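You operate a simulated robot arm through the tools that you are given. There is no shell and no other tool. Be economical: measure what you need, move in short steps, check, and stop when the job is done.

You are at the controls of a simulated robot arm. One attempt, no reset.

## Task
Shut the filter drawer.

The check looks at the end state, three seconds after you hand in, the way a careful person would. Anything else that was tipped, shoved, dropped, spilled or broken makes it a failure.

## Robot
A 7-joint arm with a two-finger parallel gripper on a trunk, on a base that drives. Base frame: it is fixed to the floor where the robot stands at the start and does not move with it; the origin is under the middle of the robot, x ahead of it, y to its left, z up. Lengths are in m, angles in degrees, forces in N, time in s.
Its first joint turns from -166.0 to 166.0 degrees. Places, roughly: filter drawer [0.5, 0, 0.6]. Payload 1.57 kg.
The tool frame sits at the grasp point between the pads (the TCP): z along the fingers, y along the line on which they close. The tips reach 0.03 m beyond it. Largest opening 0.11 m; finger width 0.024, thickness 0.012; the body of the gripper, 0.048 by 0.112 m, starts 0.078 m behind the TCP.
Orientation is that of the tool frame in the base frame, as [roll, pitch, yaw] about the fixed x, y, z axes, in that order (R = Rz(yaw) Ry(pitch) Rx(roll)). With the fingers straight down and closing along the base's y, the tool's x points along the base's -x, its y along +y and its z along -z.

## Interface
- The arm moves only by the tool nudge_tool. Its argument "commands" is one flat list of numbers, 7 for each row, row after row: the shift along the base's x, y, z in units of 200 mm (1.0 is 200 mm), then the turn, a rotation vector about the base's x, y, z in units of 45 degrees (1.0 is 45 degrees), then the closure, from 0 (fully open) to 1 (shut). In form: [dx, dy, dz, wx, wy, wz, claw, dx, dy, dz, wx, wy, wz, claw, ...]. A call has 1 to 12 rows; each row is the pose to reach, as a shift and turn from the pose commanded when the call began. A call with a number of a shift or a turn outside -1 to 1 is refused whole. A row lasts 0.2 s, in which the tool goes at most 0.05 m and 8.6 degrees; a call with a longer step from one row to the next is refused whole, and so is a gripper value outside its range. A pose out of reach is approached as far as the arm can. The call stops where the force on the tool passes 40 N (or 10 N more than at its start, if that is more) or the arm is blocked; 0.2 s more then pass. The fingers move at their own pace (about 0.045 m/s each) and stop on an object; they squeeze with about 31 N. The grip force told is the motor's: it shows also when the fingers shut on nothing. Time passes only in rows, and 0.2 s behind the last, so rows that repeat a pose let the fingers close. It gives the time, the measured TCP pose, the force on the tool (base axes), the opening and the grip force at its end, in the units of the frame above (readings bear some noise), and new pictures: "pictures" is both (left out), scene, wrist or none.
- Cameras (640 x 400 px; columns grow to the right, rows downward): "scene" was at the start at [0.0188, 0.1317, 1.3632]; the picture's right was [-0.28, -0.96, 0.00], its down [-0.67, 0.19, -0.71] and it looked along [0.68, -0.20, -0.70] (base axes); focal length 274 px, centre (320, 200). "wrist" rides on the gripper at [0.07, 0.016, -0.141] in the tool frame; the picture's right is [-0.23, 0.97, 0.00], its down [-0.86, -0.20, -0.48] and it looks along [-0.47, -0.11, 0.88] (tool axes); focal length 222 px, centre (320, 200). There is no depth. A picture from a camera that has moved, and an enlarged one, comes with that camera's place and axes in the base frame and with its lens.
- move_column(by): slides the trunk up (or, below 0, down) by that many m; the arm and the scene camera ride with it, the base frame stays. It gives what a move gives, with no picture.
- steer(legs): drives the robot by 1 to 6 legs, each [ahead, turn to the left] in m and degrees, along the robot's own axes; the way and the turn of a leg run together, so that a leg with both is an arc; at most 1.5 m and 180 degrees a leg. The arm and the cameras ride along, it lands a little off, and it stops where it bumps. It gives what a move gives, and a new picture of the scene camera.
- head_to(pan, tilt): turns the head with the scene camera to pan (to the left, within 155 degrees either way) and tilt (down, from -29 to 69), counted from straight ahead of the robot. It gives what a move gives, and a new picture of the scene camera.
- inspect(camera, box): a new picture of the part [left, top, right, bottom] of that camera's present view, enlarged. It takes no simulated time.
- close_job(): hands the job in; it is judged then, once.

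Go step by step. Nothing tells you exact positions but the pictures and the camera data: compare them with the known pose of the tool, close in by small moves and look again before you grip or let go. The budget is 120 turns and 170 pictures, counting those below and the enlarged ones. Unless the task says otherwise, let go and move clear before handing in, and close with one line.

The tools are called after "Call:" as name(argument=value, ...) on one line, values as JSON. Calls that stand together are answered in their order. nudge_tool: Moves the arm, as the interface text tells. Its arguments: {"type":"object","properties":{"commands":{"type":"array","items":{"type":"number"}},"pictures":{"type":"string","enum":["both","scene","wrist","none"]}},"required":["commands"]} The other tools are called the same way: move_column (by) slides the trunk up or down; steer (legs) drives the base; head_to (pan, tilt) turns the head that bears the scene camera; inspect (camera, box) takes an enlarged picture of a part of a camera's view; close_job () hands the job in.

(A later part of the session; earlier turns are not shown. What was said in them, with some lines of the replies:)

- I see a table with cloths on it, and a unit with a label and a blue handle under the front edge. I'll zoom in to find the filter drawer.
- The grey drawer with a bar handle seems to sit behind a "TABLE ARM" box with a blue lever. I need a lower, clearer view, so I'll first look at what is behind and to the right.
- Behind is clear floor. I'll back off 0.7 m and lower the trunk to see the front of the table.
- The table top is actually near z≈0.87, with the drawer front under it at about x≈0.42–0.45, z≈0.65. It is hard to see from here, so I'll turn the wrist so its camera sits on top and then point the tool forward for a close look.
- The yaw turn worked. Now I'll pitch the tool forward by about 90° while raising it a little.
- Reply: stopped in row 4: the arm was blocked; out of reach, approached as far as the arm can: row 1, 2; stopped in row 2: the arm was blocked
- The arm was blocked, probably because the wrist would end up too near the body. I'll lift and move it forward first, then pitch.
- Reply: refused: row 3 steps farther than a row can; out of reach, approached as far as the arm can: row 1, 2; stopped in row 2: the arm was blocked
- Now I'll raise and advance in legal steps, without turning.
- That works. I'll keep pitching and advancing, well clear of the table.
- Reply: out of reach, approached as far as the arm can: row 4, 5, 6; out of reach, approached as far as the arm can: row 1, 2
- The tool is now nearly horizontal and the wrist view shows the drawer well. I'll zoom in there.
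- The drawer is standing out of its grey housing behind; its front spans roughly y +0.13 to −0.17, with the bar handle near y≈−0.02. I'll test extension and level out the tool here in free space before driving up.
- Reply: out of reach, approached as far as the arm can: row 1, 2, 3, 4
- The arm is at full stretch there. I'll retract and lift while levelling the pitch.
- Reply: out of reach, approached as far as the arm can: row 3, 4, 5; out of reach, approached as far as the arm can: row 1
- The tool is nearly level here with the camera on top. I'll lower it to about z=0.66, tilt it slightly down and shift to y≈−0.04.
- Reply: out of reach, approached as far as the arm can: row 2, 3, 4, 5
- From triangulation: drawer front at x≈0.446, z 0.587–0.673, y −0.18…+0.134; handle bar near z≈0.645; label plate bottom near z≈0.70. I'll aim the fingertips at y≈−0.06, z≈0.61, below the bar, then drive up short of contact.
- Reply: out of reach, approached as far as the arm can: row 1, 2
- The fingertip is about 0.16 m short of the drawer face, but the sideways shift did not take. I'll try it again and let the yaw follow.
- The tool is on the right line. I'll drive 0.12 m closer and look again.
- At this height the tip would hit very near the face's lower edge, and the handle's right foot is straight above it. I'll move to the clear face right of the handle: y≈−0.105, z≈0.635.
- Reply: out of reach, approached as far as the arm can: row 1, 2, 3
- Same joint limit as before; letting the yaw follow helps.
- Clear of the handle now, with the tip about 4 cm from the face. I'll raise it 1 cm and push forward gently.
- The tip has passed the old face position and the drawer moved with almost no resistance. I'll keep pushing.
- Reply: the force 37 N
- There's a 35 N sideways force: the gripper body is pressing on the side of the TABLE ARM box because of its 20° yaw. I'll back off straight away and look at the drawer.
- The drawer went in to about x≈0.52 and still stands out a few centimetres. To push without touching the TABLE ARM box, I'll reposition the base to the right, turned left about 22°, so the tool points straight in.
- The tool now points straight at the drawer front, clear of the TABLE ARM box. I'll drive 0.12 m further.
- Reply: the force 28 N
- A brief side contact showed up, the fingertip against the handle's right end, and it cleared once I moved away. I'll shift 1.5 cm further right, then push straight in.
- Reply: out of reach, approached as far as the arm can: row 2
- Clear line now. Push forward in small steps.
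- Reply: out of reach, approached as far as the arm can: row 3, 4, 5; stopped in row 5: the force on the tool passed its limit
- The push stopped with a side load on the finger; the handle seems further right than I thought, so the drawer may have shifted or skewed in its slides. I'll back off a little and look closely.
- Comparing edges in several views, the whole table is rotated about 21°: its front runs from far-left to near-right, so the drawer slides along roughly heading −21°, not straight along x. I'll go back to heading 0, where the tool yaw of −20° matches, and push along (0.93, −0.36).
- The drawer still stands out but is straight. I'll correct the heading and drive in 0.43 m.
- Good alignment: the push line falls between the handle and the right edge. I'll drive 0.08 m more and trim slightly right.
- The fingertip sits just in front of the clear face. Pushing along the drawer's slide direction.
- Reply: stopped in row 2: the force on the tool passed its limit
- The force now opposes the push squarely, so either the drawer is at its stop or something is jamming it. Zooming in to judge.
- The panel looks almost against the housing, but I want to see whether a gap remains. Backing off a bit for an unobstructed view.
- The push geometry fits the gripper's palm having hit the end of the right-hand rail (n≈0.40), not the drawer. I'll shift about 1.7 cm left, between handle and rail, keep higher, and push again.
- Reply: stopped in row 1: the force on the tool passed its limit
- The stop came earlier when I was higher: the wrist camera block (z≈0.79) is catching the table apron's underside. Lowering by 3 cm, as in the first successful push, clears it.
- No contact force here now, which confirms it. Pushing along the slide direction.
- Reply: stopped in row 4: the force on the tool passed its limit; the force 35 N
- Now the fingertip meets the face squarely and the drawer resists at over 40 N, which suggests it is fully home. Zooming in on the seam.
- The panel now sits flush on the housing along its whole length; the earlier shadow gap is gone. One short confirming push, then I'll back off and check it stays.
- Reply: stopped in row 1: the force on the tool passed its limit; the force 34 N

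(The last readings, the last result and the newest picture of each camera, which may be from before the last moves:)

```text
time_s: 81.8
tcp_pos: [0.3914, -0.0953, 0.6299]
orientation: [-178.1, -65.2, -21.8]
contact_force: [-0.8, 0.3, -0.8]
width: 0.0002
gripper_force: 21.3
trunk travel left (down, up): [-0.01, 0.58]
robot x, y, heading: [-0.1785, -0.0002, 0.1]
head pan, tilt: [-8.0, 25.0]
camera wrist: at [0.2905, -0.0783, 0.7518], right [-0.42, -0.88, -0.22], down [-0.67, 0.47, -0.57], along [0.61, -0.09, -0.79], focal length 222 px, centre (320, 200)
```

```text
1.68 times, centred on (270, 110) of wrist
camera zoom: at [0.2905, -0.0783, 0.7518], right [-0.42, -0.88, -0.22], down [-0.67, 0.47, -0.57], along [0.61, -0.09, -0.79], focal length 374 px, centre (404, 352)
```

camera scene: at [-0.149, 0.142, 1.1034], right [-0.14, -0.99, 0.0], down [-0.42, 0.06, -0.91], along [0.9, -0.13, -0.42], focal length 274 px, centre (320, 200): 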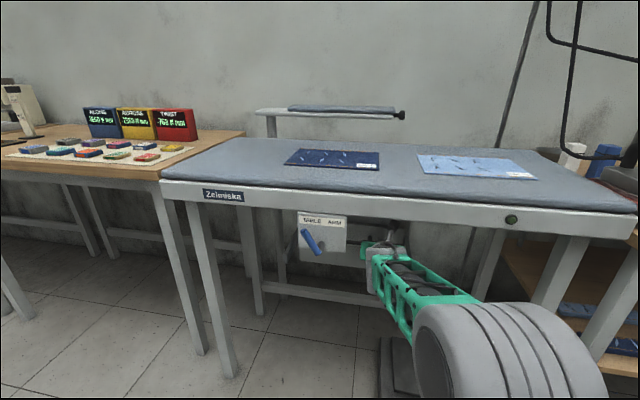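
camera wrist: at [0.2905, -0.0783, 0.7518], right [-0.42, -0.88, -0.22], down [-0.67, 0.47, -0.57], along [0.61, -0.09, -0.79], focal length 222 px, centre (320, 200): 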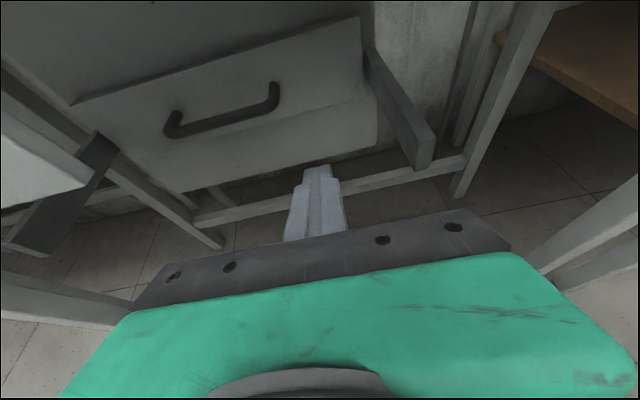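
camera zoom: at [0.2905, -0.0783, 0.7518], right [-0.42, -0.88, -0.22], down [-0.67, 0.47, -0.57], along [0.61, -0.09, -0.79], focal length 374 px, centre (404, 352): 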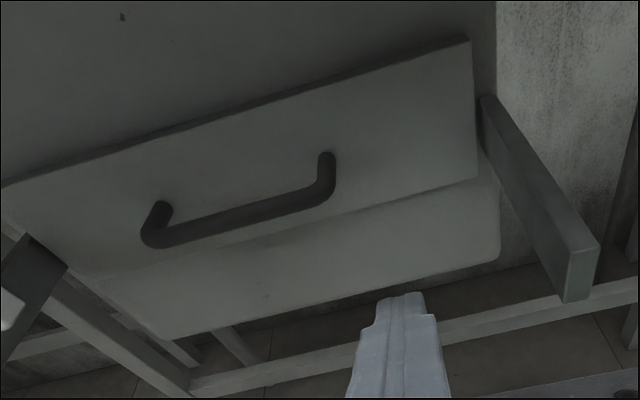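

The drawer stays flush. I'll drive clear and take a last check of the whole table.

Call:
steer(legs=[[-0.5, 0]])

Call:
inspect(camera="scene", box=[200, 80, 480, 255])

Call:
inspect(camera="scene", box=[260, 130, 420, 230])

```text
time_s: 84.7
tcp_pos: [-0.106, -0.094, 0.6297]
orientation: [-177.9, -65.3, -22.0]
contact_force: [-0.1, 0.2, -0.4]
width: 0.0
gripper_force: 21.1
trunk travel left (down, up): [-0.01, 0.58]
robot x, y, heading: [-0.6774, -0.0009, -0.1]
head pan, tilt: [-8.0, 25.0]
camera scene: at [-0.6419, 0.1425, 1.1032], right [-0.14, -0.99, 0.0], down [-0.42, 0.06, -0.91], along [0.9, -0.13, -0.42], focal length 274 px, centre (320, 200)
```

scene: 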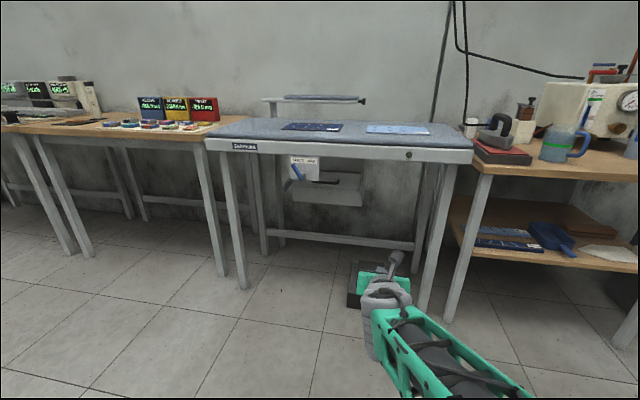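

```text
2.29 times, centred on (340, 168) of scene
camera zoom: at [-0.6419, 0.1425, 1.1032], right [-0.14, -0.99, 0.0], down [-0.42, 0.06, -0.91], along [0.9, -0.13, -0.42], focal length 627 px, centre (274, 274)
```

zoom: 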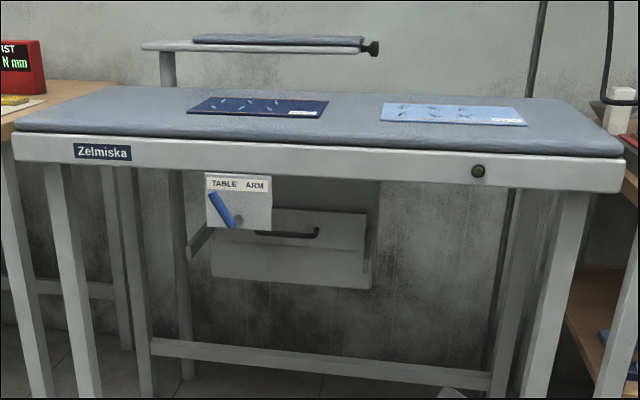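

```text
4.00 times, centred on (340, 180) of scene
camera zoom: at [-0.6419, 0.1425, 1.1032], right [-0.14, -0.99, 0.0], down [-0.42, 0.06, -0.91], along [0.9, -0.13, -0.42], focal length 1097 px, centre (240, 280)
```

zoom: 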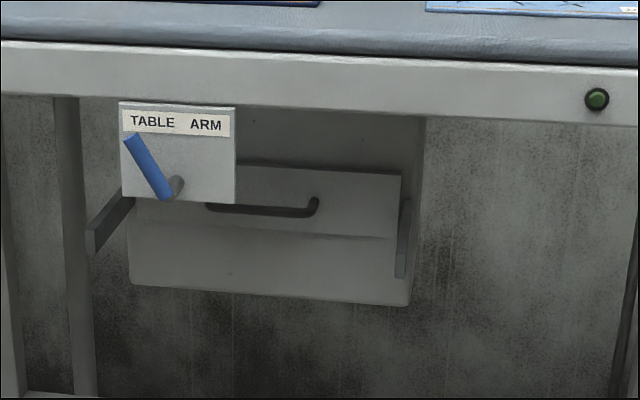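

The drawer is flush with its housing. The cloths, the lever and the table look unchanged, and the arm is clear, so I'm handing in.

Call:
close_job()

```text
The job is handed in.
```

The filter drawer is shut flush against its housing and stayed shut after I backed away. The gripper pressed on the TABLE ARM box or drawer handle, the rail end or the table's underside a few times along the way. In the last pictures the table, cloths and lever look unmoved.
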